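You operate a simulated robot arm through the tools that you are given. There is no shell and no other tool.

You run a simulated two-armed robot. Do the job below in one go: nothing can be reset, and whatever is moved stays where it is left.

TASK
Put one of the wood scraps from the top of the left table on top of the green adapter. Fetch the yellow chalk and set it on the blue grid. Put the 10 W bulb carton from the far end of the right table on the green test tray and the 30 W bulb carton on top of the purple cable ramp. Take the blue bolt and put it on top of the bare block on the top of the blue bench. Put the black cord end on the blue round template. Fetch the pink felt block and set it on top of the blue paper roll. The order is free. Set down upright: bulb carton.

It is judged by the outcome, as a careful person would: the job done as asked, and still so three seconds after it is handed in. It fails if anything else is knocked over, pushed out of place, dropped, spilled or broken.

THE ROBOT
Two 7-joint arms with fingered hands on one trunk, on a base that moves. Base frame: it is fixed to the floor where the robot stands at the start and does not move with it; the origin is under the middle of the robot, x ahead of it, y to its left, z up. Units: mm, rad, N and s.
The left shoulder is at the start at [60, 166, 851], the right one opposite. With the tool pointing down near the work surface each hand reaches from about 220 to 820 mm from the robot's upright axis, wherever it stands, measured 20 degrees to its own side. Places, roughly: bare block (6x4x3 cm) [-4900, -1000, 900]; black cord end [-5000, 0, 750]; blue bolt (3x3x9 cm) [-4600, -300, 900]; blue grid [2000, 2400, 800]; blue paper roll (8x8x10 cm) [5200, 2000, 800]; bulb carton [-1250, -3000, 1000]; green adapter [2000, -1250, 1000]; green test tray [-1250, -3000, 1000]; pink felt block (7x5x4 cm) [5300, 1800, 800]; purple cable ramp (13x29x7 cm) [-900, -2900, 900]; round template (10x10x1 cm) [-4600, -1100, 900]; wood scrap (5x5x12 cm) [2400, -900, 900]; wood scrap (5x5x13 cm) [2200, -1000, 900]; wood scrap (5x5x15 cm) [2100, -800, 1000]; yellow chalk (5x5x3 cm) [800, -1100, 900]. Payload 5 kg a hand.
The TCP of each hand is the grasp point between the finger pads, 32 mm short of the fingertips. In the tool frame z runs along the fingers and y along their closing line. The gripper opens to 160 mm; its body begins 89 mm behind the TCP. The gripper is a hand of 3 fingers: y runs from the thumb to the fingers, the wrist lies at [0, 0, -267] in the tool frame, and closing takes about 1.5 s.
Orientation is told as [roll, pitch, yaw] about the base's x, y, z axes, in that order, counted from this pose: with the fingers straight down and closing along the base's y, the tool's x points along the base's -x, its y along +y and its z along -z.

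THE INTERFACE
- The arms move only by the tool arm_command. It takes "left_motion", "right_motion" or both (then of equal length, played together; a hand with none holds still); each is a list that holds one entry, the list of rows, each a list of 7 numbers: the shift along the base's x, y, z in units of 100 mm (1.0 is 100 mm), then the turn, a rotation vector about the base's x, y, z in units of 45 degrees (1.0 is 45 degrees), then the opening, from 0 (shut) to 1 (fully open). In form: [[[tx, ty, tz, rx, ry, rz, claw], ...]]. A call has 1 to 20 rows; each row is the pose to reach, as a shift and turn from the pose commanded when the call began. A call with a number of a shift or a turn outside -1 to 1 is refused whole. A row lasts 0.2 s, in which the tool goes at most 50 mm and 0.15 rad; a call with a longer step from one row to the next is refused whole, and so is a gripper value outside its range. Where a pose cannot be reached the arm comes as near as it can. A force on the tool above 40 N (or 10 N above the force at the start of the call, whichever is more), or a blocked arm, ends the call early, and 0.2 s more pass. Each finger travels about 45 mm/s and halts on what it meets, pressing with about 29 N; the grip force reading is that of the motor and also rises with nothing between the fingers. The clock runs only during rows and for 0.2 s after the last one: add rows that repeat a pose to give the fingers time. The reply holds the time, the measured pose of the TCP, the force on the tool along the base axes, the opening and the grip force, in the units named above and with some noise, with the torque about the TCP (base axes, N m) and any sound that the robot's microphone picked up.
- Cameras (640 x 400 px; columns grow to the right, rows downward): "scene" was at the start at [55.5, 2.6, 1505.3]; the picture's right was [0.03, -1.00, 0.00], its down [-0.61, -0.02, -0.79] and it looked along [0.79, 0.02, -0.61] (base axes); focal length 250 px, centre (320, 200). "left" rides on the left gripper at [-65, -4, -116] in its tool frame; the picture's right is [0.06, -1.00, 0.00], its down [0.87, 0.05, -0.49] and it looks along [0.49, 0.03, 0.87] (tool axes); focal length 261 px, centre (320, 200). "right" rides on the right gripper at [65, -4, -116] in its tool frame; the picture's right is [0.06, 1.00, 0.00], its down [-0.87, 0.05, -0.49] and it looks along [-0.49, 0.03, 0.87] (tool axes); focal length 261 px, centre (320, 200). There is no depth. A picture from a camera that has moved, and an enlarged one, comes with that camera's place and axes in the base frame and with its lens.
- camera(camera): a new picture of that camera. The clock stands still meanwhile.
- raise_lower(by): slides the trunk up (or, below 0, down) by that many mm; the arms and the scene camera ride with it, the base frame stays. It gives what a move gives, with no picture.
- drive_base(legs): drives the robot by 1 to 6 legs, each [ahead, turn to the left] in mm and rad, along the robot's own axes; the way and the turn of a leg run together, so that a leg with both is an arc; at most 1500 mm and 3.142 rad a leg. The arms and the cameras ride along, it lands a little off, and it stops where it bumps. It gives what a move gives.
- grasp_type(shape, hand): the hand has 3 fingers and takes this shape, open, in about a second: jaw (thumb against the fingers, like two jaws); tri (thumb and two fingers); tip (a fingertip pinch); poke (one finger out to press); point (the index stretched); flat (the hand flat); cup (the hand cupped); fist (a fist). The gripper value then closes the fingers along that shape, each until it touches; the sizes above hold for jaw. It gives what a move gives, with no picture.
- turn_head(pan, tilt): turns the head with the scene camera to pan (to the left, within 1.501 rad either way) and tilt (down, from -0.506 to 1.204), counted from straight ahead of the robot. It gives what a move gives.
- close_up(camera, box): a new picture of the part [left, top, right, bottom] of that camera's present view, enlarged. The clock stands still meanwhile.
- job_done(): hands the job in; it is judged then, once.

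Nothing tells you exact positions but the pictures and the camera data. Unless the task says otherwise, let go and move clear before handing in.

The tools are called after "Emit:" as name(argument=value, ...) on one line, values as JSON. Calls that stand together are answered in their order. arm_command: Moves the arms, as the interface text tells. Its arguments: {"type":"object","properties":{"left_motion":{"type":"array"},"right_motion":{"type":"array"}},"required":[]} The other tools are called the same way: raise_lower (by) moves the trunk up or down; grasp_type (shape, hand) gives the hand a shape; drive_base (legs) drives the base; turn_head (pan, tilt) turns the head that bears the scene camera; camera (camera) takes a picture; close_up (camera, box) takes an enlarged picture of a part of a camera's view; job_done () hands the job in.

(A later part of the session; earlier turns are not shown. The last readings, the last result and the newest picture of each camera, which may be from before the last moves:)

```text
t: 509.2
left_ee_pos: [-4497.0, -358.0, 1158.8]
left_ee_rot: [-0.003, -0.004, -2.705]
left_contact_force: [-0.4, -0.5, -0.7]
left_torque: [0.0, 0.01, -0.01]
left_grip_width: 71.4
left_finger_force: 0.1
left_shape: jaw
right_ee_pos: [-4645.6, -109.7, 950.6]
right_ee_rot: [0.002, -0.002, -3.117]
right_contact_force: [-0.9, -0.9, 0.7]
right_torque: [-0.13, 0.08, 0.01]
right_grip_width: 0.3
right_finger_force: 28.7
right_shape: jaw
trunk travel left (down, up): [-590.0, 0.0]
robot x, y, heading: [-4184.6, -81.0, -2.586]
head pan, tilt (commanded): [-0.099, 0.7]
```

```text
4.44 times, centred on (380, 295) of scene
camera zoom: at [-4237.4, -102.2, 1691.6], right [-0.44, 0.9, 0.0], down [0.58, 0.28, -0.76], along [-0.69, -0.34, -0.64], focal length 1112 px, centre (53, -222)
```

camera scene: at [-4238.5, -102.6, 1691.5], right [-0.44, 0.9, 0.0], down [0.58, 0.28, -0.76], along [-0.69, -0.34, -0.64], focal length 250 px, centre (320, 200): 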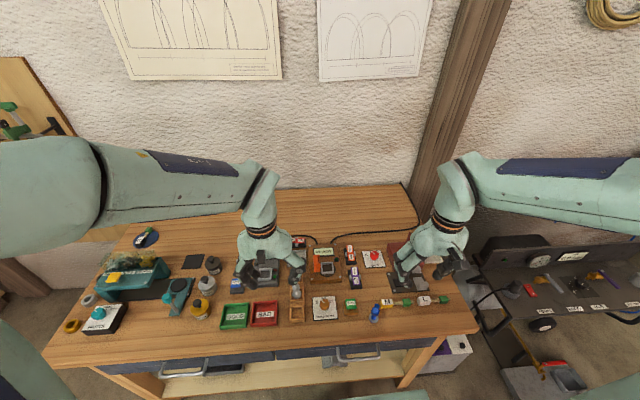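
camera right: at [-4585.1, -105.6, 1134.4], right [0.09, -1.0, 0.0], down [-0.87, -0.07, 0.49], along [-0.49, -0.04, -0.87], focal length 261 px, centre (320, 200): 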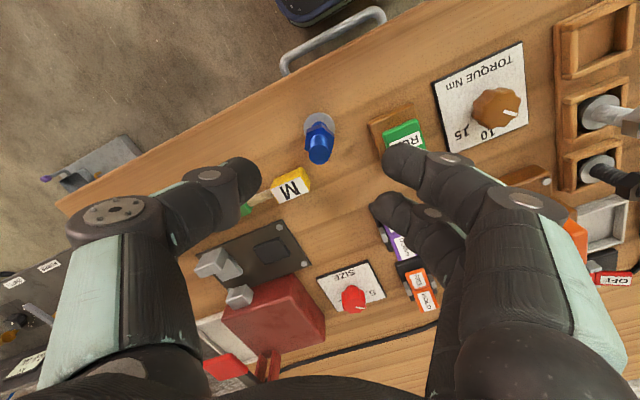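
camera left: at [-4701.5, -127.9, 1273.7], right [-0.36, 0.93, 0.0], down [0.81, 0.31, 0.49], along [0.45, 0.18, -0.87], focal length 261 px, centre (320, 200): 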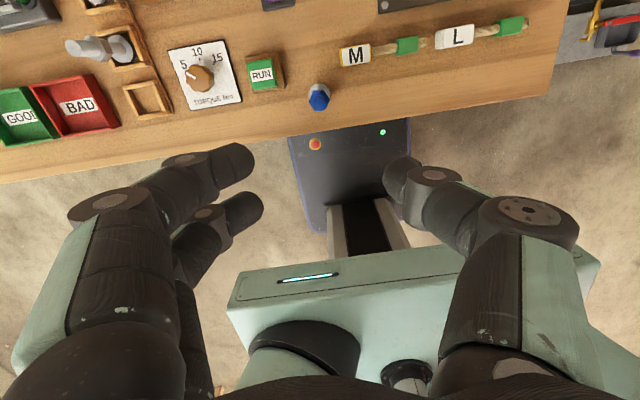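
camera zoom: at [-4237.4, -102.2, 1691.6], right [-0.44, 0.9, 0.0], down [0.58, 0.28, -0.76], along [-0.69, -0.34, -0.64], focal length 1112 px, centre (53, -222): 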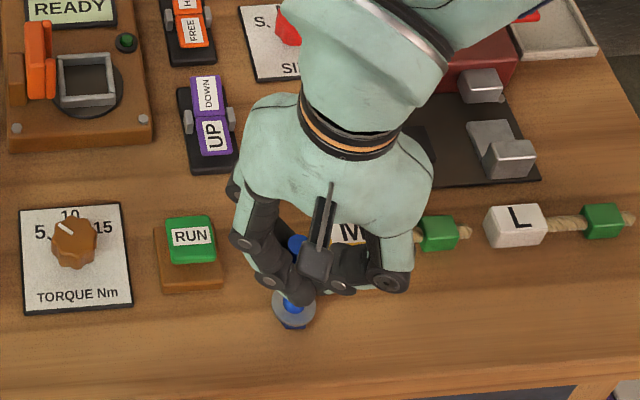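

The jaw shape lets the thumb slip between the fingers, which tilts small things. I'll release the bolt again and try another hand shape.

Emit:
arm_command(right_motion=[[[0, 0, 0, 0, 0, 0, 0.03], [0, 0, 0, 0, 0, 0, 0.05], [0, 0, 0, 0, 0, 0, 0.08], [0, 0, 0, 0, 0, 0, 0.11], [0, 0, 0, 0, 0, 0, 0.15], [0, 0, 0, 0, 0, 0, 0.2], [0, 0, 0, 0, 0, 0, 0.26], [0, 0, 0, 0, 0, 0, 0.32], [0, 0, 0, 0, 0, 0, 0.4]]])

Emit:
close_up(camera="right", box=[220, 110, 420, 260])

```text
t: 511.2
left_ee_pos: [-4498.0, -358.5, 1159.0]
left_ee_rot: [-0.002, -0.002, -2.706]
left_contact_force: [-0.7, 0.8, -0.3]
left_torque: [0.01, -0.01, 0.02]
left_grip_width: 71.7
left_finger_force: 0.0
left_shape: jaw
right_ee_pos: [-4645.4, -110.3, 950.1]
right_ee_rot: [0.001, -0.001, -3.114]
right_contact_force: [0.1, 0.1, -0.3]
right_torque: [0.0, -0.09, 0.02]
right_grip_width: 63.5
right_finger_force: 0.1
right_shape: jaw
trunk travel left (down, up): [-590.0, 0.0]
robot x, y, heading: [-4184.7, -77.6, -2.589]
head pan, tilt (commanded): [-0.099, 0.7]
```

```text
2.67 times, centred on (320, 185) of right
camera zoom: at [-4580.8, -104.2, 1065.3], right [0.09, -1.0, 0.0], down [-0.87, -0.08, 0.49], along [-0.49, -0.04, -0.87], focal length 695 px, centre (320, 240)
```

zoom: 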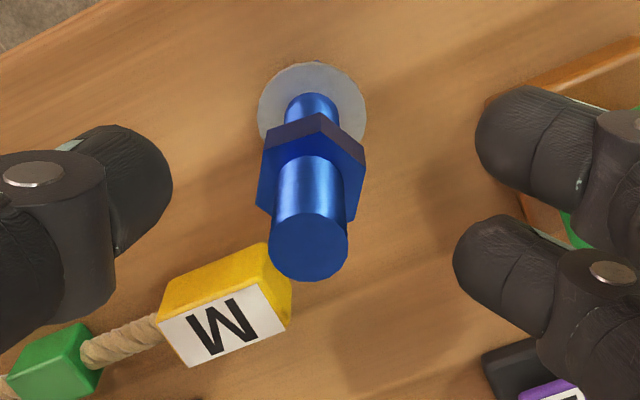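

The bolt stands again. I'll raise the hand, try the "tip" shape in the air, and look at how it closes.

Emit:
arm_command(right_motion=[[[0, 0, 0.2, 0, 0, 0, 0.4], [0, 0, 0.6, 0, 0, 0, 0.4], [0, 0, 1.0, 0, 0, 0, 0.4]]])

Emit:
arm_command(right_motion=[[[0, 0, 0.4, 0, 0, 0, 0.4], [0, 0, 0.8, 0, 0, 0, 0.4]]])

Emit:
grasp_type(hand="right", shape="tri")

Emit:
camera(camera="right")

Emit:
arm_command(right_motion=[[[0, 0, 0, 0, 0, 0, 0.6], [0, 0, 0, 0, 0, 0, 0.3], [0, 0, 0, 0, 0, 0, 0.1], [0, 0, 0, 0, 0, 0, 0.1], [0, 0, 0, 0, 0, 0, 0.1], [0, 0, 0, 0, 0, 0, 0.1], [0, 0, 0, 0, 0, 0, 0.1]]])

Emit:
camera(camera="right")

```text
t: 512.0
left_ee_pos: [-4496.3, -358.5, 1159.4]
left_ee_rot: [-0.001, -0.003, -2.705]
left_contact_force: [-0.1, 0.5, 0.1]
left_torque: [0.01, 0.0, -0.02]
left_grip_width: 71.2
left_finger_force: 0.0
left_shape: jaw
right_ee_pos: [-4642.7, -108.2, 1051.6]
right_ee_rot: [0.002, 0.001, -3.114]
right_contact_force: [-0.2, 0.0, -0.4]
right_torque: [-0.02, 0.05, 0.05]
right_grip_width: 63.6
right_finger_force: 0.0
right_shape: jaw
trunk travel left (down, up): [-590.0, 0.0]
robot x, y, heading: [-4185.9, -81.7, -2.589]
head pan, tilt (commanded): [-0.099, 0.7]
```

```text
t: 512.6
left_ee_pos: [-4497.9, -358.1, 1158.6]
left_ee_rot: [-0.002, -0.001, -2.706]
left_contact_force: [-0.5, 0.0, 0.2]
left_torque: [-0.01, 0.01, 0.0]
left_grip_width: 71.2
left_finger_force: 0.1
left_shape: jaw
right_ee_pos: [-4648.6, -108.1, 1129.4]
right_ee_rot: [0.0, 0.001, -3.115]
right_contact_force: [0.3, 0.0, -0.2]
right_torque: [0.01, -0.05, -0.06]
right_grip_width: 63.7
right_finger_force: 0.2
right_shape: jaw
trunk travel left (down, up): [-590.0, 0.0]
robot x, y, heading: [-4188.6, -80.4, -2.588]
head pan, tilt (commanded): [-0.099, 0.7]
```

```text
t: 513.5
left_ee_pos: [-4497.7, -357.7, 1158.1]
left_ee_rot: [-0.002, -0.005, -2.705]
left_contact_force: [0.3, 0.8, 0.4]
left_torque: [0.02, 0.04, -0.02]
left_grip_width: 71.4
left_finger_force: 0.1
left_shape: jaw
right_ee_pos: [-4647.5, -110.1, 1129.2]
right_ee_rot: [-0.001, 0.0, -3.115]
right_contact_force: [0.4, 1.1, -0.2]
right_torque: [-0.01, 0.03, -0.01]
right_grip_width: 159.8
right_finger_force: 0.0
right_shape: tri
trunk travel left (down, up): [-590.0, 0.0]
robot x, y, heading: [-4186.9, -79.9, -2.585]
head pan, tilt (commanded): [-0.099, 0.7]
```

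```text
taken
camera right: at [-4582.5, -103.9, 1244.0], right [0.09, -1.0, 0.0], down [-0.87, -0.08, 0.49], along [-0.49, -0.04, -0.87], focal length 261 px, centre (320, 200)
```

right: 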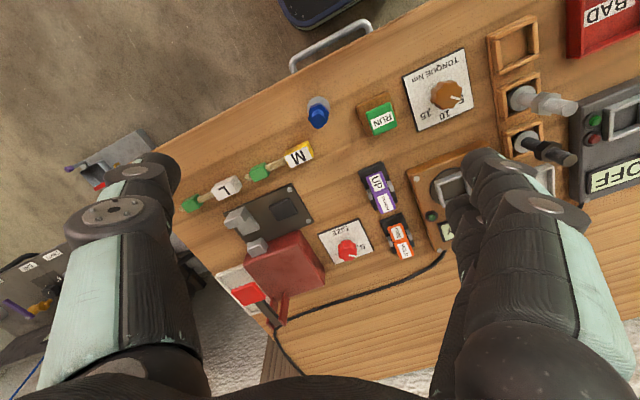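

```text
t: 515.1
left_ee_pos: [-4498.0, -358.1, 1158.8]
left_ee_rot: [-0.001, -0.002, -2.706]
left_contact_force: [-0.4, 0.3, 0.2]
left_torque: [-0.01, 0.01, -0.01]
left_grip_width: 71.6
left_finger_force: 0.0
left_shape: jaw
right_ee_pos: [-4646.9, -109.0, 1128.8]
right_ee_rot: [0.0, -0.001, -3.115]
right_contact_force: [-0.7, 0.4, -0.3]
right_torque: [0.0, -0.01, 0.01]
right_grip_width: 20.9
right_finger_force: 0.1
right_shape: tri
trunk travel left (down, up): [-590.0, 0.0]
robot x, y, heading: [-4186.3, -81.6, -2.589]
head pan, tilt (commanded): [-0.099, 0.7]
```

```text
taken
camera right: at [-4582.5, -103.9, 1244.3], right [0.09, -1.0, 0.0], down [-0.87, -0.08, 0.49], along [-0.49, -0.04, -0.87], focal length 261 px, centre (320, 200)
```

right: 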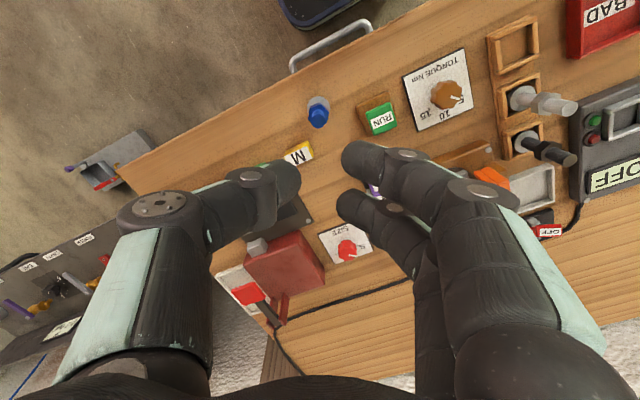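

"Tri" looks much like jaw. I'll try "tip".

Emit:
grasp_type(hand="right", shape="tip")

Emit:
camera(camera="right")

Emit:
arm_command(right_motion=[[[0, 0, 0, 0, 0, 0, 0.6], [0, 0, 0, 0, 0, 0, 0.3], [0, 0, 0, 0, 0, 0, 0.15], [0, 0, 0, 0, 0, 0, 0.15], [0, 0, 0, 0, 0, 0, 0.15], [0, 0, 0, 0, 0, 0, 0.15], [0, 0, 0, 0, 0, 0, 0.15]]])

Emit:
camera(camera="right")

```text
t: 516.0
left_ee_pos: [-4498.0, -357.8, 1158.7]
left_ee_rot: [-0.001, -0.004, -2.705]
left_contact_force: [0.2, -0.4, 0.2]
left_torque: [0.03, 0.0, 0.01]
left_grip_width: 71.5
left_finger_force: 0.0
left_shape: jaw
right_ee_pos: [-4648.2, -109.2, 1128.9]
right_ee_rot: [-0.001, 0.0, -3.118]
right_contact_force: [0.7, 0.4, -0.8]
right_torque: [-0.01, -0.02, 0.0]
right_grip_width: 159.9
right_finger_force: 0.1
right_shape: tip
trunk travel left (down, up): [-590.0, 0.0]
robot x, y, heading: [-4182.9, -83.3, -2.591]
head pan, tilt (commanded): [-0.099, 0.7]
```

```text
taken
camera right: at [-4582.5, -103.9, 1244.3], right [0.09, -1.0, 0.0], down [-0.87, -0.08, 0.49], along [-0.49, -0.04, -0.87], focal length 261 px, centre (320, 200)
```

right: 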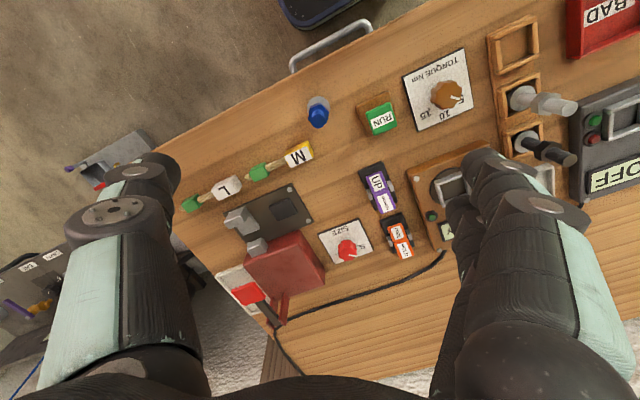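

```text
t: 517.6
left_ee_pos: [-4497.0, -358.5, 1157.6]
left_ee_rot: [0.0, -0.004, -2.705]
left_contact_force: [-0.5, 0.3, 0.4]
left_torque: [-0.02, -0.01, -0.02]
left_grip_width: 71.5
left_finger_force: 0.1
left_shape: jaw
right_ee_pos: [-4647.8, -109.0, 1128.8]
right_ee_rot: [0.003, 0.0, -3.115]
right_contact_force: [-1.5, 0.0, 0.0]
right_torque: [0.0, 0.0, -0.04]
right_grip_width: 24.5
right_finger_force: 0.0
right_shape: tip
trunk travel left (down, up): [-590.0, 0.0]
robot x, y, heading: [-4183.6, -79.9, -2.586]
head pan, tilt (commanded): [-0.099, 0.7]
```

```text
taken
camera right: at [-4582.5, -103.9, 1244.3], right [0.09, -1.0, 0.0], down [-0.87, -0.08, 0.49], along [-0.49, -0.04, -0.87], focal length 261 px, centre (320, 200)
```

right: 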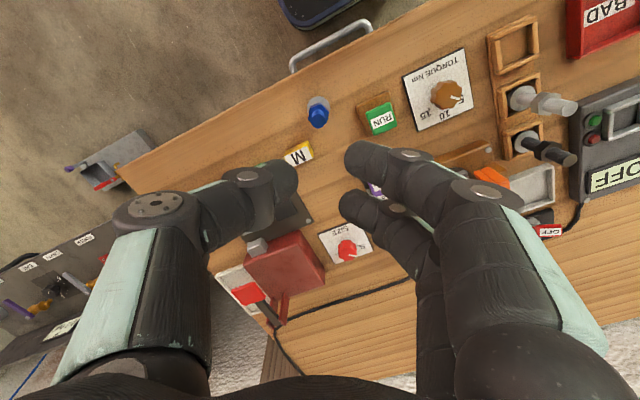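

All shapes close alike. The upper-shaft grip with "jaw" held well earlier, so I'll use that again with the right hand, carefully centred.

Emit:
grasp_type(hand="right", shape="jaw")

Emit:
arm_command(right_motion=[[[0.09, 0.02, 0, 0, 0, 0, 0.6], [0.09, 0.02, -0.1, 0, 0, 0, 0.42], [0.09, 0.02, -0.1, 0, 0, 0, 0.42], [0.09, 0.02, -0.5, 0, 0, 0, 0.42], [0.09, 0.02, -0.9, 0, 0, 0, 0.42]]])

Emit:
close_up(camera="right", box=[240, 100, 400, 230])

```text
t: 518.5
left_ee_pos: [-4497.2, -357.9, 1157.5]
left_ee_rot: [-0.002, -0.005, -2.705]
left_contact_force: [-0.9, 0.5, 1.2]
left_torque: [-0.01, 0.0, -0.02]
left_grip_width: 71.3
left_finger_force: 0.1
left_shape: jaw
right_ee_pos: [-4647.1, -109.8, 1128.8]
right_ee_rot: [0.002, 0.0, -3.114]
right_contact_force: [0.4, -0.6, 0.2]
right_torque: [0.02, 0.01, 0.0]
right_grip_width: 159.6
right_finger_force: 0.0
right_shape: jaw
trunk travel left (down, up): [-590.0, 0.0]
robot x, y, heading: [-4187.9, -79.7, -2.588]
head pan, tilt (commanded): [-0.099, 0.7]
```

```text
t: 519.7
left_ee_pos: [-4498.6, -358.1, 1159.1]
left_ee_rot: [-0.001, -0.004, -2.705]
left_contact_force: [-0.4, 0.1, 0.6]
left_torque: [0.02, 0.01, -0.04]
left_grip_width: 71.6
left_finger_force: 0.0
left_shape: jaw
right_ee_pos: [-4639.5, -107.2, 1040.9]
right_ee_rot: [0.001, 0.0, -3.115]
right_contact_force: [0.0, 0.0, -0.6]
right_torque: [0.0, 0.0, 0.01]
right_grip_width: 68.1
right_finger_force: 0.1
right_shape: jaw
trunk travel left (down, up): [-590.0, 0.0]
robot x, y, heading: [-4187.7, -81.5, -2.588]
head pan, tilt (commanded): [-0.099, 0.7]
```

```text
3.08 times, centred on (320, 165) of right
camera zoom: at [-4573.0, -102.5, 1156.8], right [0.09, -1.0, 0.0], down [-0.87, -0.08, 0.49], along [-0.49, -0.04, -0.87], focal length 802 px, centre (320, 308)
```

zoom: 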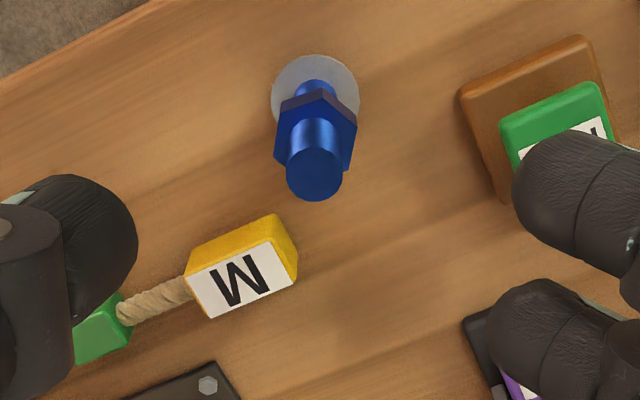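

The bolt is 7 mm ahead of the grasp point; since the finger pair is centred about 4 mm ahead, I'll move 4 mm forward, then descend to shaft height.

Emit:
arm_command(right_motion=[[[-0.04, 0.0, -0.3, 0, 0, 0, 0.4], [-0.04, 0.0, -0.6, 0, 0, 0, 0.36], [-0.04, 0.0, -0.74, 0, 0, 0, 0.32], [-0.04, 0.0, -0.74, 0, 0, 0, 0.3]]])

Emit:
close_up(camera="right", box=[240, 120, 400, 250])

```text
t: 520.7
left_ee_pos: [-4497.5, -358.7, 1159.3]
left_ee_rot: [-0.002, -0.002, -2.705]
left_contact_force: [0.8, 0.9, -0.4]
left_torque: [-0.01, 0.01, 0.01]
left_grip_width: 71.5
left_finger_force: 0.1
left_shape: jaw
right_ee_pos: [-4641.6, -108.4, 967.9]
right_ee_rot: [0.003, -0.001, -3.115]
right_contact_force: [0.4, 0.2, -0.3]
right_torque: [0.05, -0.01, 0.02]
right_grip_width: 48.4
right_finger_force: 0.0
right_shape: jaw
trunk travel left (down, up): [-590.0, 0.0]
robot x, y, heading: [-4188.7, -78.2, -2.587]
head pan, tilt (commanded): [-0.099, 0.7]
```

```text
3.08 times, centred on (320, 185) of right
camera zoom: at [-4576.3, -103.2, 1083.3], right [0.09, -1.0, 0.0], down [-0.87, -0.08, 0.49], along [-0.49, -0.04, -0.87], focal length 802 px, centre (320, 246)
```

zoom: 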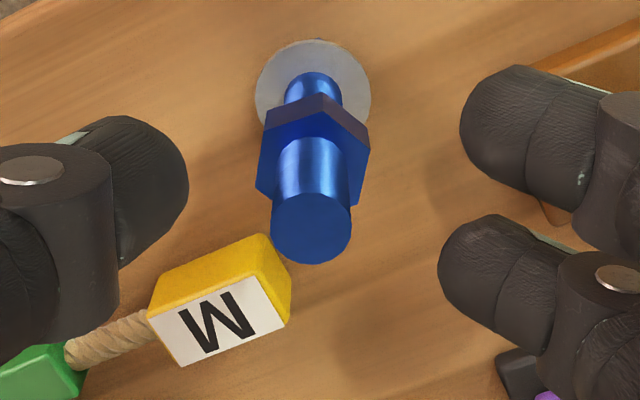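

The shaft sits midway between the two fingers. Closing slowly.

Emit:
arm_command(right_motion=[[[0, 0, 0, 0, 0, 0, 0.22], [0, 0, 0, 0, 0, 0, 0.16], [0, 0, 0, 0, 0, 0, 0.12], [0, 0, 0, 0, 0, 0, 0.08], [0, 0, 0, 0, 0, 0, 0.05], [0, 0, 0, 0, 0, 0, 0.02], [0, 0, 0, 0, 0, 0, 0.0], [0, 0, 0, 0, 0, 0, 0.0]]])

Emit:
close_up(camera="right", box=[240, 120, 400, 250])

Emit:
close_up(camera="scene", box=[320, 250, 440, 340])

```text
t: 522.5
left_ee_pos: [-4497.1, -358.8, 1158.9]
left_ee_rot: [-0.003, -0.004, -2.706]
left_contact_force: [-0.5, 0.6, -0.6]
left_torque: [0.01, -0.03, -0.03]
left_grip_width: 71.7
left_finger_force: 0.0
left_shape: jaw
right_ee_pos: [-4642.5, -109.1, 968.9]
right_ee_rot: [0.001, 0.0, -3.115]
right_contact_force: [0.6, 0.2, 0.2]
right_torque: [-0.02, 0.02, 0.02]
right_grip_width: 0.9
right_finger_force: 29.4
right_shape: jaw
trunk travel left (down, up): [-590.0, 0.0]
robot x, y, heading: [-4187.3, -81.0, -2.588]
head pan, tilt (commanded): [-0.099, 0.7]
```

```text
3.08 times, centred on (320, 185) of right
camera zoom: at [-4576.6, -103.4, 1083.4], right [0.09, -1.0, 0.0], down [-0.87, -0.08, 0.49], along [-0.49, -0.04, -0.87], focal length 802 px, centre (320, 246)
```

zoom: 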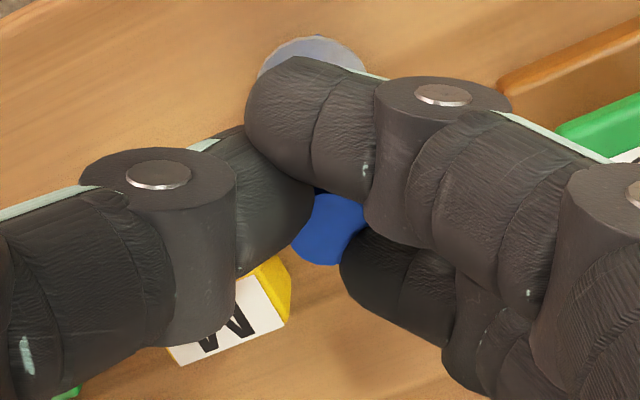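

```text
4.44 times, centred on (380, 295) of scene
camera zoom: at [-4237.5, -102.0, 1691.5], right [-0.44, 0.9, 0.0], down [0.58, 0.28, -0.76], along [-0.69, -0.34, -0.64], focal length 1112 px, centre (53, -222)
```

zoom: 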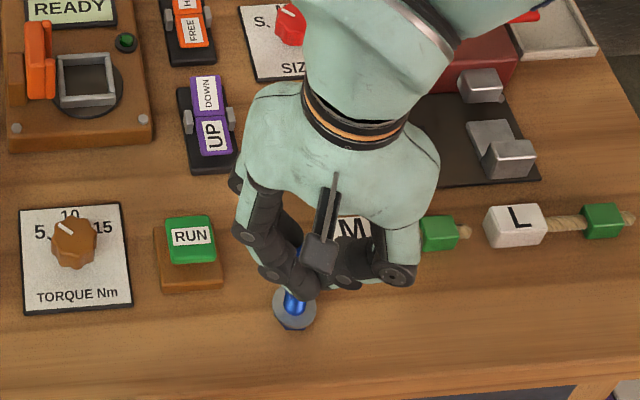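

Held with little tilt. I'll lift it and check.

Emit:
arm_command(right_motion=[[[0, 0, 0.1, 0, 0, 0, 0.0], [0, 0, 0.4, 0, 0, 0, 0.0], [0, 0, 0.8, 0, 0, 0, 0.0], [0, 0, 1.0, 0, 0, 0, 0.0]]])

Emit:
close_up(camera="scene", box=[320, 230, 440, 340])

Emit:
close_up(camera="right", box=[240, 100, 400, 250])

```text
t: 523.5
left_ee_pos: [-4497.4, -358.4, 1158.5]
left_ee_rot: [-0.002, -0.002, -2.706]
left_contact_force: [-0.1, 0.1, 0.1]
left_torque: [-0.02, -0.02, -0.02]
left_grip_width: 71.5
left_finger_force: 0.1
left_shape: jaw
right_ee_pos: [-4641.2, -108.9, 1066.3]
right_ee_rot: [0.0, 0.0, -3.118]
right_contact_force: [0.1, 0.3, -1.4]
right_torque: [-0.02, -0.03, 0.03]
right_grip_width: 0.4
right_finger_force: 29.0
right_shape: jaw
trunk travel left (down, up): [-590.0, 0.0]
robot x, y, heading: [-4184.8, -82.2, -2.586]
head pan, tilt (commanded): [-0.099, 0.7]
```

```text
3.64 times, centred on (380, 285) of scene
camera zoom: at [-4237.5, -102.0, 1691.5], right [-0.44, 0.9, 0.0], down [0.58, 0.28, -0.76], along [-0.69, -0.34, -0.64], focal length 910 px, centre (102, -109)
```

zoom: 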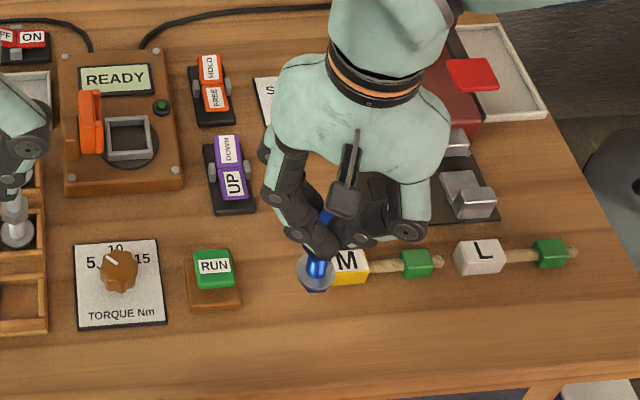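

```text
2.67 times, centred on (320, 175) of right
camera zoom: at [-4576.3, -104.1, 1181.2], right [0.09, -1.0, 0.0], down [-0.87, -0.08, 0.49], along [-0.49, -0.04, -0.87], focal length 695 px, centre (320, 267)
```

zoom: 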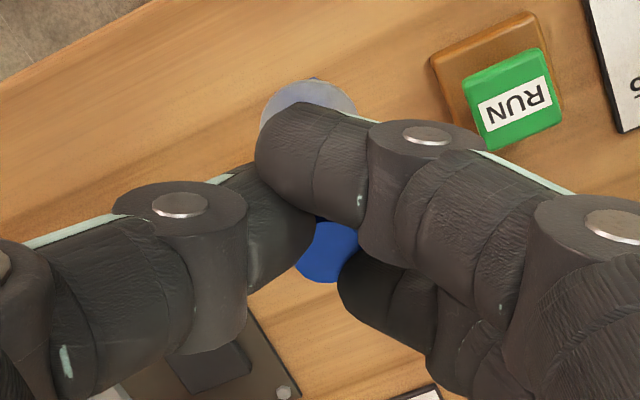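

The bolt hangs nearly upright in the right hand. I'll raise it, draw the left hand in (to keep clear of the wall board), and drive back to the left end of the bench.

Emit:
arm_command(right_motion=[[[0, 0, 0.4, 0, 0, 0, 0.0], [0, 0, 0.8, 0, 0, 0, 0.0], [0.1, 0.05, 1.0, 0, 0, 0, 0.0]]])

Emit:
arm_command(left_motion=[[[0.4, 0.24, 0, 0, 0, 0, 0.45], [0.8, 0.48, 0, 0, 0, 0, 0.45], [1.0, 0.6, 0, 0, 0, 0, 0.45]]])

Emit:
arm_command(left_motion=[[[0.2, 0.13, 0, 0, 0, 0, 0.45], [0.35, 0.22, 0, 0, 0, 0, 0.45]]])

Emit:
drive_base(legs=[[-400, 0], [0, 1.555], [1110, 0], [0, -1.571]])

Emit:
turn_head(pan=-0.4, tilt=0.5)

Emit:
camera(camera="scene")

Emit:
camera(camera="right")

```text
t: 524.3
left_ee_pos: [-4497.2, -357.3, 1160.1]
left_ee_rot: [-0.002, -0.006, -2.706]
left_contact_force: [0.5, 0.0, -0.1]
left_torque: [0.01, -0.01, -0.08]
left_grip_width: 71.6
left_finger_force: 0.1
left_shape: jaw
right_ee_pos: [-4629.4, -105.1, 1168.2]
right_ee_rot: [0.003, -0.002, -3.115]
right_contact_force: [-0.5, -1.7, -1.7]
right_torque: [0.01, -0.02, 0.0]
right_grip_width: 0.8
right_finger_force: 28.8
right_shape: jaw
trunk travel left (down, up): [-590.0, 0.0]
robot x, y, heading: [-4185.7, -80.7, -2.589]
head pan, tilt (commanded): [-0.099, 0.7]
```

```text
t: 525.1
left_ee_pos: [-4396.2, -296.6, 1159.5]
left_ee_rot: [-0.001, -0.003, -2.705]
left_contact_force: [0.1, 0.5, 0.2]
left_torque: [-0.02, 0.03, -0.01]
left_grip_width: 71.7
left_finger_force: 0.1
left_shape: jaw
right_ee_pos: [-4630.9, -105.0, 1167.7]
right_ee_rot: [0.003, -0.002, -3.116]
right_contact_force: [1.0, -0.3, -2.3]
right_torque: [0.02, 0.05, -0.01]
right_grip_width: 0.7
right_finger_force: 29.1
right_shape: jaw
trunk travel left (down, up): [-590.0, 0.0]
robot x, y, heading: [-4184.2, -83.1, -2.588]
head pan, tilt (commanded): [-0.099, 0.7]
```

```text
t: 525.7
left_ee_pos: [-4362.5, -275.4, 1158.2]
left_ee_rot: [-0.001, -0.004, -2.704]
left_contact_force: [0.4, 0.8, -0.8]
left_torque: [-0.02, -0.03, 0.01]
left_grip_width: 71.5
left_finger_force: 0.1
left_shape: jaw
right_ee_pos: [-4631.5, -105.7, 1168.6]
right_ee_rot: [0.002, -0.001, -3.116]
right_contact_force: [-0.7, 0.4, -2.1]
right_torque: [0.06, -0.03, -0.01]
right_grip_width: 0.8
right_finger_force: 28.6
right_shape: jaw
trunk travel left (down, up): [-590.0, 0.0]
robot x, y, heading: [-4190.2, -81.9, -2.588]
head pan, tilt (commanded): [-0.099, 0.7]
```

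```text
t: 541.4
left_ee_pos: [-3429.9, -1005.0, 1158.3]
left_ee_rot: [-0.001, -0.005, -2.687]
left_contact_force: [0.4, -0.1, 0.1]
left_torque: [0.02, 0.0, -0.04]
left_grip_width: 71.4
left_finger_force: 0.1
left_shape: jaw
right_ee_pos: [-3699.9, -838.8, 1167.6]
right_ee_rot: [0.001, -0.001, -3.098]
right_contact_force: [0.7, 0.4, -2.9]
right_torque: [0.0, -0.01, 0.01]
right_grip_width: 0.5
right_finger_force: 29.1
right_shape: jaw
trunk travel left (down, up): [-590.0, 0.0]
robot x, y, heading: [-3258.5, -805.3, -2.57]
head pan, tilt (commanded): [-0.099, 0.7]
```

```text
t: 542.2
left_ee_pos: [-3430.8, -1005.1, 1157.5]
left_ee_rot: [-0.002, -0.005, -2.687]
left_contact_force: [-0.2, -0.3, -0.6]
left_torque: [-0.03, 0.01, -0.02]
left_grip_width: 71.5
left_finger_force: 0.0
left_shape: jaw
right_ee_pos: [-3701.2, -840.4, 1167.7]
right_ee_rot: [0.0, 0.0, -3.097]
right_contact_force: [1.0, -0.1, -1.5]
right_torque: [0.03, 0.02, -0.01]
right_grip_width: 0.8
right_finger_force: 28.8
right_shape: jaw
trunk travel left (down, up): [-590.0, 0.0]
robot x, y, heading: [-3257.6, -808.8, -2.574]
head pan, tilt (commanded): [-0.4, 0.499]
```

```text
taken
camera scene: at [-3321.9, -806.1, 1709.2], right [-0.17, 0.99, 0.0], down [0.47, 0.08, -0.88], along [-0.86, -0.15, -0.48], focal length 250 px, centre (320, 200)
```

scene: 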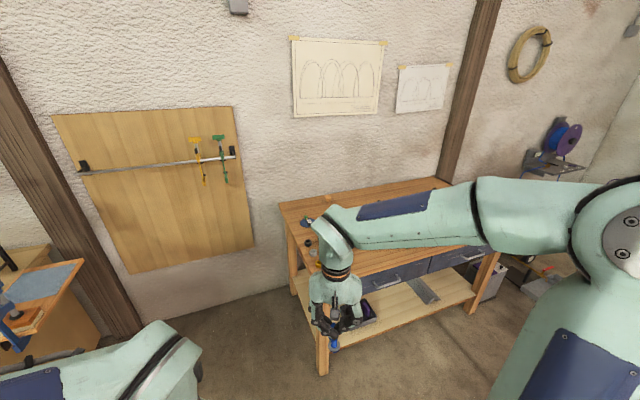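

```text
taken
camera right: at [-3636.3, -833.1, 1282.4], right [0.11, -0.99, 0.0], down [-0.87, -0.09, 0.49], along [-0.49, -0.05, -0.87], focal length 261 px, centre (320, 200)
```

right: 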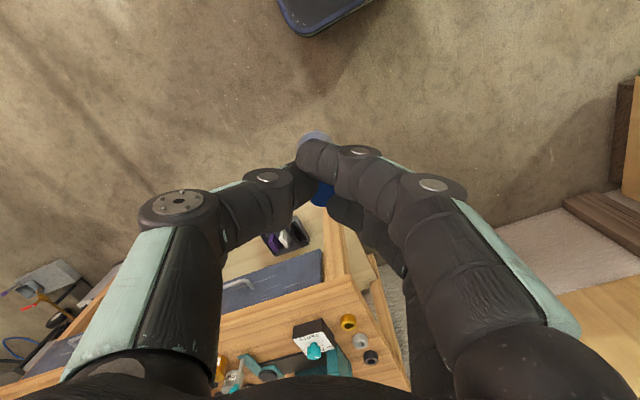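

I'm lined up at the lane again. I'll correct the heading slightly and drive in alongside the bench's left end.

Emit:
drive_base(legs=[[0, -0.03], [930, 0]])

Emit:
turn_head(pan=-0.8, tilt=0.6)

Emit:
camera(camera="scene")

Emit:
camera(camera="right")

```text
t: 547.4
left_ee_pos: [-4233.7, -1481.9, 1157.7]
left_ee_rot: [-0.002, -0.004, -2.719]
left_contact_force: [-1.0, -0.2, -0.1]
left_torque: [0.01, 0.02, -0.04]
left_grip_width: 71.4
left_finger_force: 0.1
left_shape: jaw
right_ee_pos: [-4500.8, -1307.1, 1167.3]
right_ee_rot: [0.0, -0.002, -3.128]
right_contact_force: [0.0, -0.4, -2.5]
right_torque: [-0.03, -0.02, 0.01]
right_grip_width: 0.5
right_finger_force: 29.2
right_shape: jaw
trunk travel left (down, up): [-590.0, 0.0]
robot x, y, heading: [-4054.9, -1287.9, -2.596]
head pan, tilt (commanded): [-0.4, 0.499]
```

```text
t: 548.3
left_ee_pos: [-4234.0, -1481.0, 1157.7]
left_ee_rot: [-0.003, -0.004, -2.718]
left_contact_force: [-0.2, 0.4, 0.1]
left_torque: [-0.01, 0.01, 0.0]
left_grip_width: 71.3
left_finger_force: 0.0
left_shape: jaw
right_ee_pos: [-4499.6, -1306.3, 1167.9]
right_ee_rot: [-0.001, 0.0, -3.127]
right_contact_force: [0.2, 1.0, -2.0]
right_torque: [-0.01, -0.02, 0.02]
right_grip_width: 0.5
right_finger_force: 28.9
right_shape: jaw
trunk travel left (down, up): [-590.0, 0.0]
robot x, y, heading: [-4054.6, -1286.9, -2.596]
head pan, tilt (commanded): [-0.799, 0.6]
```

```text
taken
camera scene: at [-4115.7, -1249.0, 1700.2], right [0.25, 0.97, 0.0], down [0.55, -0.14, -0.83], along [-0.8, 0.21, -0.56], focal length 250 px, centre (320, 200)
```

scene: 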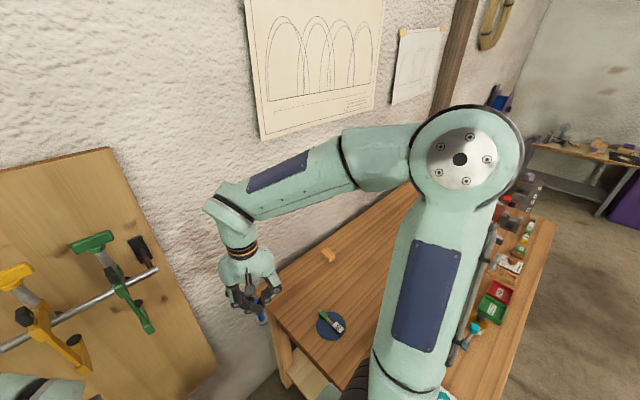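

```text
taken
camera right: at [-4435.3, -1302.1, 1282.3], right [0.08, -1.0, 0.0], down [-0.87, -0.07, 0.49], along [-0.49, -0.04, -0.87], focal length 261 px, centre (320, 200)
```

right: 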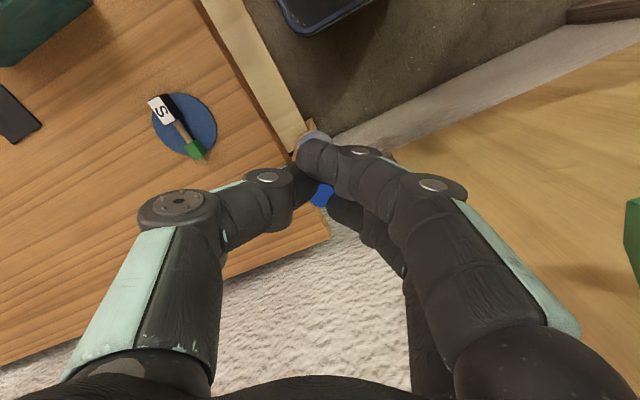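

The block is at about [-4842,-1016]. I'll carry the bolt over there at height, in several steps.

Emit:
arm_command(right_motion=[[[-0.29, 0.25, 0, 0, 0, 0, 0.0], [-0.58, 0.5, 0, 0, 0, 0, 0.0], [-0.86, 0.74, 0, 0, 0, 0, 0.0]]])

Emit:
arm_command(right_motion=[[[-0.29, 0.25, 0, 0, 0, 0, 0.0], [-0.58, 0.5, 0, 0, 0, 0, 0.0], [-0.86, 0.74, 0, 0, 0, 0, 0.0]]])

Emit:
arm_command(right_motion=[[[-0.29, 0.25, 0, 0, 0, 0, 0.0], [-0.58, 0.5, 0, 0, 0, 0, 0.0], [-0.86, 0.74, 0, 0, 0, 0, 0.0]]])

Emit:
camera(camera="right")

Emit:
camera(camera="scene")

```text
t: 549.1
left_ee_pos: [-4235.3, -1480.0, 1156.5]
left_ee_rot: [-0.003, -0.003, -2.718]
left_contact_force: [-0.4, -0.7, -0.4]
left_torque: [0.0, -0.03, -0.02]
left_grip_width: 71.6
left_finger_force: 0.1
left_shape: jaw
right_ee_pos: [-4587.7, -1232.8, 1165.7]
right_ee_rot: [0.002, 0.0, -3.129]
right_contact_force: [0.3, 0.4, -1.7]
right_torque: [-0.03, -0.02, 0.01]
right_grip_width: 0.4
right_finger_force: 29.2
right_shape: jaw
trunk travel left (down, up): [-590.0, 0.0]
robot x, y, heading: [-4053.2, -1288.0, -2.603]
head pan, tilt (commanded): [-0.799, 0.6]
```

```text
t: 549.9
left_ee_pos: [-4235.1, -1479.7, 1157.1]
left_ee_rot: [-0.002, -0.003, -2.718]
left_contact_force: [0.1, 1.1, -0.2]
left_torque: [-0.01, 0.01, -0.04]
left_grip_width: 71.3
left_finger_force: 0.0
left_shape: jaw
right_ee_pos: [-4672.5, -1155.2, 1166.0]
right_ee_rot: [0.001, 0.0, -3.126]
right_contact_force: [0.3, -0.7, -3.1]
right_torque: [-0.03, -0.05, 0.0]
right_grip_width: 0.6
right_finger_force: 28.3
right_shape: jaw
trunk travel left (down, up): [-590.0, 0.0]
robot x, y, heading: [-4052.2, -1289.0, -2.601]
head pan, tilt (commanded): [-0.799, 0.6]
```

```text
t: 550.7
left_ee_pos: [-4234.4, -1480.1, 1156.2]
left_ee_rot: [-0.001, -0.004, -2.718]
left_contact_force: [-0.4, -0.6, -0.2]
left_torque: [0.01, -0.05, -0.02]
left_grip_width: 71.4
left_finger_force: 0.1
left_shape: jaw
right_ee_pos: [-4760.5, -1083.9, 1168.0]
right_ee_rot: [0.002, 0.002, -3.127]
right_contact_force: [-0.8, -0.1, -2.2]
right_torque: [-0.04, -0.08, 0.02]
right_grip_width: 0.4
right_finger_force: 28.8
right_shape: jaw
trunk travel left (down, up): [-590.0, 0.0]
robot x, y, heading: [-4055.9, -1287.5, -2.596]
head pan, tilt (commanded): [-0.799, 0.6]
```

```text
taken
camera right: at [-4695.1, -1078.1, 1282.6], right [0.08, -1.0, 0.0], down [-0.87, -0.07, 0.49], along [-0.49, -0.04, -0.87], focal length 261 px, centre (320, 200)
```

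right: 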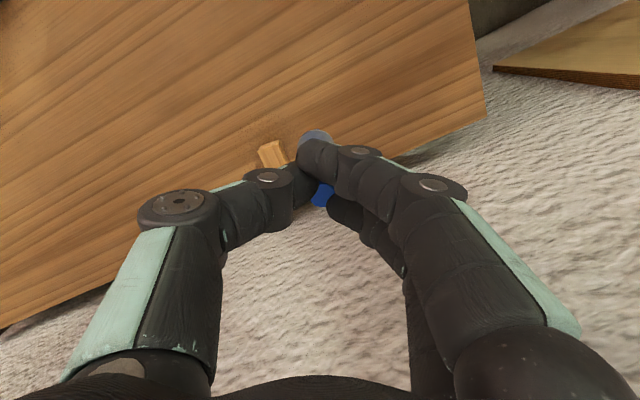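

```text
taken
camera scene: at [-4117.4, -1247.6, 1700.0], right [0.25, 0.97, 0.0], down [0.55, -0.14, -0.82], along [-0.8, 0.21, -0.57], focal length 250 px, centre (320, 200)
```

scene: 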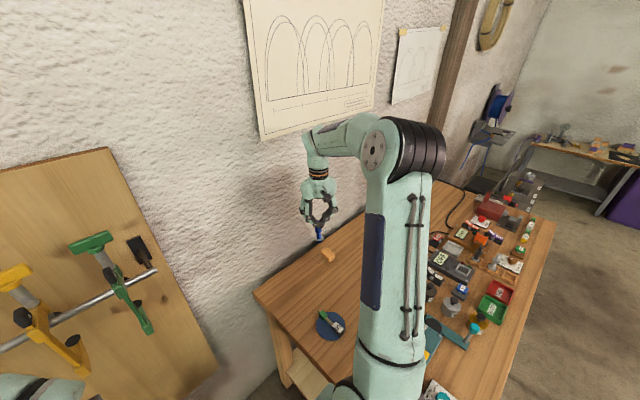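

The block is visible near the held bolt. I'll zoom to get its exact place and orientation.

Emit:
close_up(camera="right", box=[230, 110, 350, 210])

Emit:
close_up(camera="scene", box=[290, 170, 370, 280])

```text
4.00 times, centred on (290, 160) of right
camera zoom: at [-4695.1, -1078.1, 1282.6], right [0.08, -1.0, 0.0], down [-0.87, -0.07, 0.49], along [-0.49, -0.04, -0.87], focal length 1043 px, centre (440, 360)
```

zoom: 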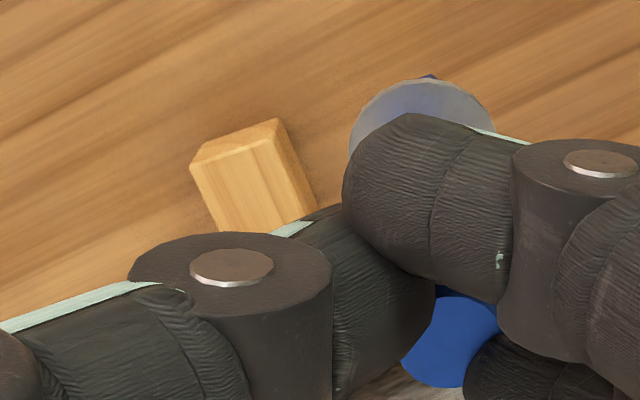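

```text
3.64 times, centred on (330, 225) of scene
camera zoom: at [-4117.4, -1247.6, 1700.0], right [0.25, 0.97, 0.0], down [0.55, -0.14, -0.82], along [-0.8, 0.21, -0.57], focal length 910 px, centre (284, 109)
```

zoom: 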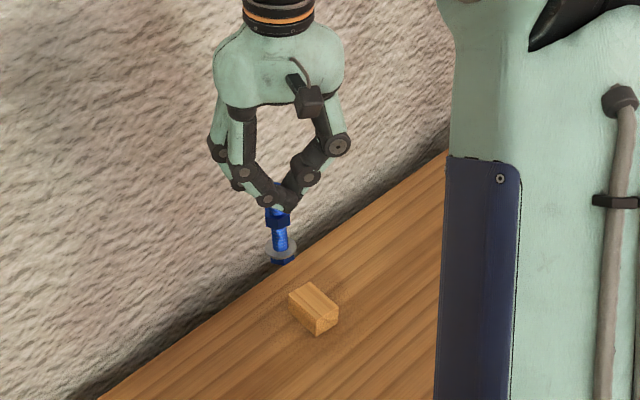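

I'll zoom more closely on the block with the scene camera for its exact corners.

Emit:
close_up(camera="scene", box=[310, 225, 350, 265])

```text
10.00 times, centred on (330, 245) of scene
camera zoom: at [-4117.4, -1247.6, 1700.0], right [0.25, 0.97, 0.0], down [0.55, -0.14, -0.82], along [-0.8, 0.21, -0.57], focal length 2503 px, centre (220, -250)
```

zoom: 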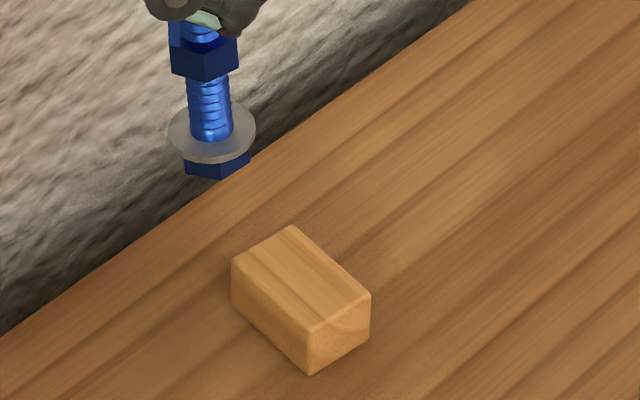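

The block's top is 52×33 mm at z≈898, centred at about [-4851,-1019]. I'll turn the hand back square to the wall for clearance and then move over the block.

Emit:
arm_command(right_motion=[[[0, 0, 0, 0, 0, 0.168, 0.0], [0, 0, 0, 0, 0, 0.336, 0.0], [0, 0, 0, 0, 0, 0.504, 0.0], [0, 0, 0, 0, 0, 0.671, 0.0], [0, 0, 0, 0, 0, 0.671, 0.0]]])

Emit:
arm_command(right_motion=[[[-0.3, 0.21, 0, 0, 0, 0, 0.0], [-0.6, 0.42, -0.1, 0, 0, 0, 0.0], [-0.8, 0.57, -0.3, 0, 0, 0, 0.0], [-0.8, 0.57, -0.6, 0, 0, 0, 0.0]]])

Emit:
camera(camera="right")

Emit:
close_up(camera="scene", box=[300, 205, 360, 265])

```text
t: 551.9
left_ee_pos: [-4234.4, -1481.0, 1157.3]
left_ee_rot: [-0.003, -0.002, -2.718]
left_contact_force: [-1.3, 0.5, 0.5]
left_torque: [-0.03, 0.05, -0.01]
left_grip_width: 71.6
left_finger_force: 0.1
left_shape: jaw
right_ee_pos: [-4758.7, -1085.7, 1167.0]
right_ee_rot: [0.0, 0.0, -2.599]
right_contact_force: [-0.2, 1.1, -2.7]
right_torque: [0.02, 0.0, -0.01]
right_grip_width: 0.4
right_finger_force: 29.0
right_shape: jaw
trunk travel left (down, up): [-590.0, 0.0]
robot x, y, heading: [-4052.5, -1286.7, -2.599]
head pan, tilt (commanded): [-0.799, 0.6]
```

```text
t: 552.9
left_ee_pos: [-4235.2, -1481.1, 1158.6]
left_ee_rot: [-0.002, -0.004, -2.718]
left_contact_force: [0.1, -0.5, -0.4]
left_torque: [-0.02, -0.02, 0.03]
left_grip_width: 71.4
left_finger_force: 0.2
left_shape: jaw
right_ee_pos: [-4838.6, -1028.2, 1106.2]
right_ee_rot: [0.001, -0.003, -2.599]
right_contact_force: [-0.4, -0.8, -1.9]
right_torque: [0.02, -0.02, -0.02]
right_grip_width: 0.2
right_finger_force: 29.2
right_shape: jaw
trunk travel left (down, up): [-590.0, 0.0]
robot x, y, heading: [-4052.2, -1289.2, -2.6]
head pan, tilt (commanded): [-0.799, 0.6]
```

```text
taken
camera right: at [-4785.6, -990.7, 1221.4], right [0.57, -0.82, 0.0], down [-0.72, -0.49, 0.49], along [-0.4, -0.28, -0.87], focal length 261 px, centre (320, 200)
```

right: 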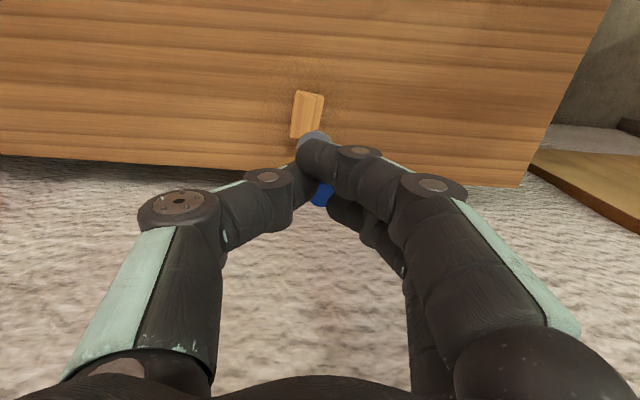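

```text
6.67 times, centred on (330, 235) of scene
camera zoom: at [-4115.9, -1248.9, 1700.2], right [0.25, 0.97, 0.0], down [0.55, -0.14, -0.82], along [-0.8, 0.21, -0.57], focal length 1668 px, centre (253, -33)
```

zoom: 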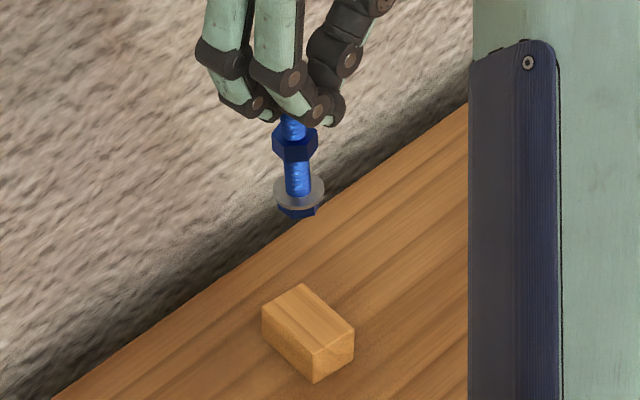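

I'll zoom with the wrist camera to compare the block's centre with the bolt's base.

Emit:
close_up(camera="right", box=[250, 70, 370, 170])

```text
4.00 times, centred on (310, 120) of right
camera zoom: at [-4785.6, -990.7, 1221.4], right [0.57, -0.82, 0.0], down [-0.72, -0.49, 0.49], along [-0.4, -0.28, -0.87], focal length 1043 px, centre (360, 520)
```

zoom: 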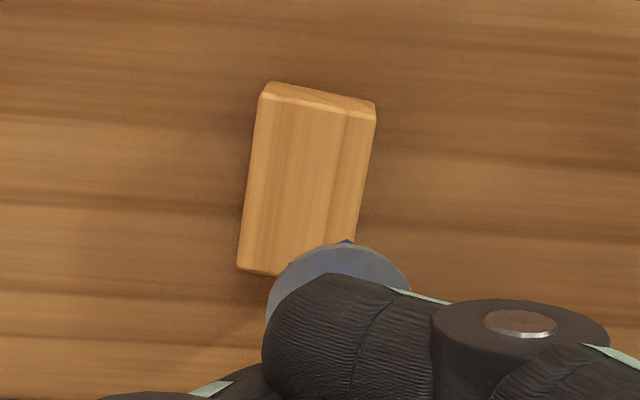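

The bolt's base must move about 11 mm sideways to sit on the block's centre. I'll do that and lower to just above the block, then check again.

Emit:
arm_command(right_motion=[[[-0.06, 0.09, -0.3, 0, 0, 0, 0.0], [-0.06, 0.09, -0.6, 0, 0, 0, 0.0], [-0.06, 0.09, -0.9, 0, 0, 0, 0.0], [-0.06, 0.09, -0.9, 0, 0, 0, 0.0]]])

Emit:
close_up(camera="right", box=[250, 80, 370, 180])

Emit:
close_up(camera="scene", box=[305, 215, 355, 265])

```text
t: 553.9
left_ee_pos: [-4234.6, -1481.3, 1158.1]
left_ee_rot: [-0.001, -0.005, -2.717]
left_contact_force: [0.2, -1.3, -0.3]
left_torque: [0.03, 0.01, -0.01]
left_grip_width: 71.4
left_finger_force: 0.1
left_shape: jaw
right_ee_pos: [-4846.1, -1021.4, 1015.4]
right_ee_rot: [0.001, -0.002, -2.602]
right_contact_force: [0.1, -0.1, -2.3]
right_torque: [0.04, -0.01, 0.0]
right_grip_width: 0.5
right_finger_force: 28.9
right_shape: jaw
trunk travel left (down, up): [-590.0, 0.0]
robot x, y, heading: [-4054.7, -1291.4, -2.598]
head pan, tilt (commanded): [-0.799, 0.6]
```

```text
4.00 times, centred on (310, 130) of right
camera zoom: at [-4792.6, -984.7, 1131.6], right [0.57, -0.82, 0.0], down [-0.72, -0.49, 0.49], along [-0.41, -0.28, -0.87], focal length 1043 px, centre (360, 480)
```

zoom: 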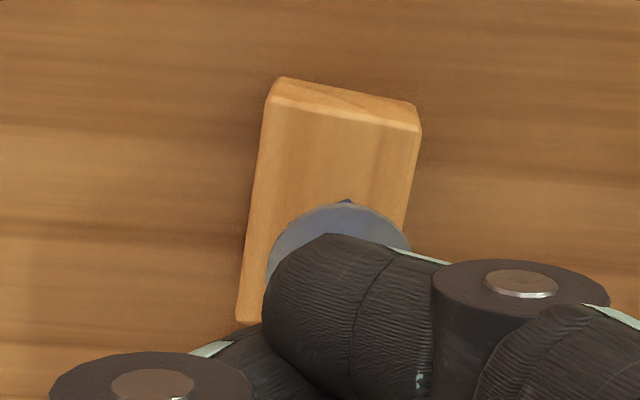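

```text
8.00 times, centred on (330, 240) of scene
camera zoom: at [-4114.9, -1249.2, 1700.2], right [0.25, 0.97, 0.0], down [0.55, -0.14, -0.83], along [-0.8, 0.21, -0.56], focal length 2002 px, centre (240, -120)
```

zoom: 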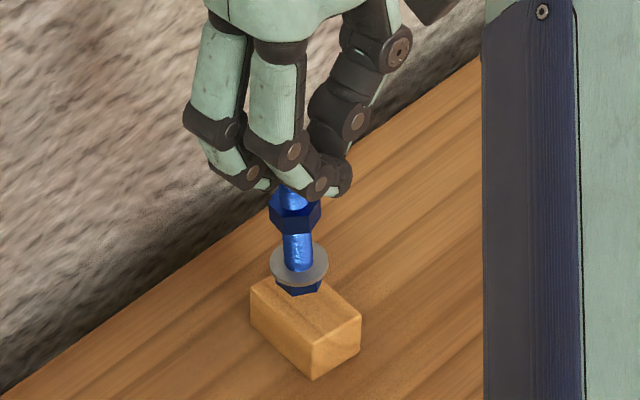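

The two views suggest a further ~4 mm sideways. I'll apply that and lower in small steps until contact.

Emit:
arm_command(right_motion=[[[-0.02, 0.035, -0.05, 0, 0, 0, 0.0], [-0.02, 0.035, -0.1, 0, 0, 0, 0.0], [-0.02, 0.035, -0.15, 0, 0, 0, 0.0], [-0.02, 0.035, -0.15, 0, 0, 0, 0.0]]])

Emit:
close_up(camera="right", box=[250, 80, 370, 180])

Emit:
close_up(camera="scene", box=[305, 215, 355, 265])

```text
t: 554.9
left_ee_pos: [-4234.0, -1480.9, 1157.8]
left_ee_rot: [0.0, -0.004, -2.718]
left_contact_force: [0.9, 0.3, 0.5]
left_torque: [0.01, 0.01, 0.0]
left_grip_width: 71.5
left_finger_force: 0.0
left_shape: jaw
right_ee_pos: [-4848.3, -1018.1, 999.7]
right_ee_rot: [0.002, -0.001, -2.6]
right_contact_force: [0.5, 0.6, -1.4]
right_torque: [-0.05, -0.02, -0.01]
right_grip_width: 0.3
right_finger_force: 29.4
right_shape: jaw
trunk travel left (down, up): [-590.0, 0.0]
robot x, y, heading: [-4054.0, -1288.6, -2.596]
head pan, tilt (commanded): [-0.799, 0.6]
```

```text
4.00 times, centred on (310, 130) of right
camera zoom: at [-4793.7, -980.0, 1116.1], right [0.57, -0.82, 0.0], down [-0.72, -0.49, 0.49], along [-0.4, -0.28, -0.87], focal length 1043 px, centre (360, 480)
```

zoom: 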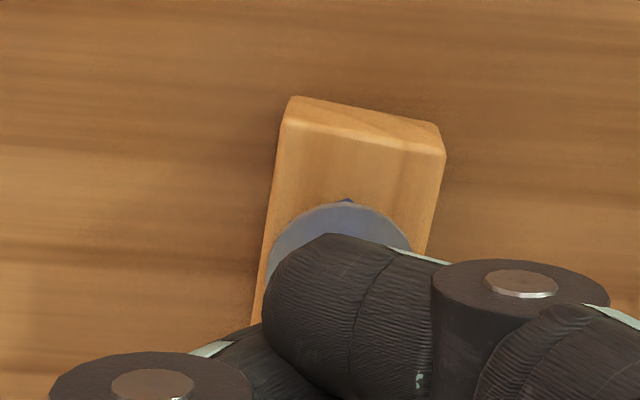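

```text
8.00 times, centred on (330, 240) of scene
camera zoom: at [-4115.8, -1248.7, 1700.2], right [0.25, 0.97, 0.0], down [0.55, -0.14, -0.82], along [-0.8, 0.21, -0.57], focal length 2002 px, centre (240, -120)
```

zoom: 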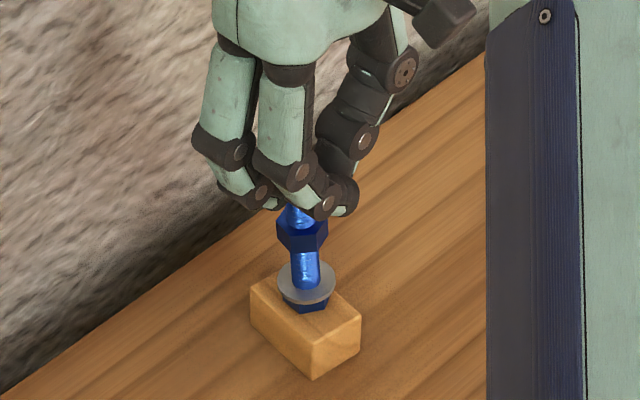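

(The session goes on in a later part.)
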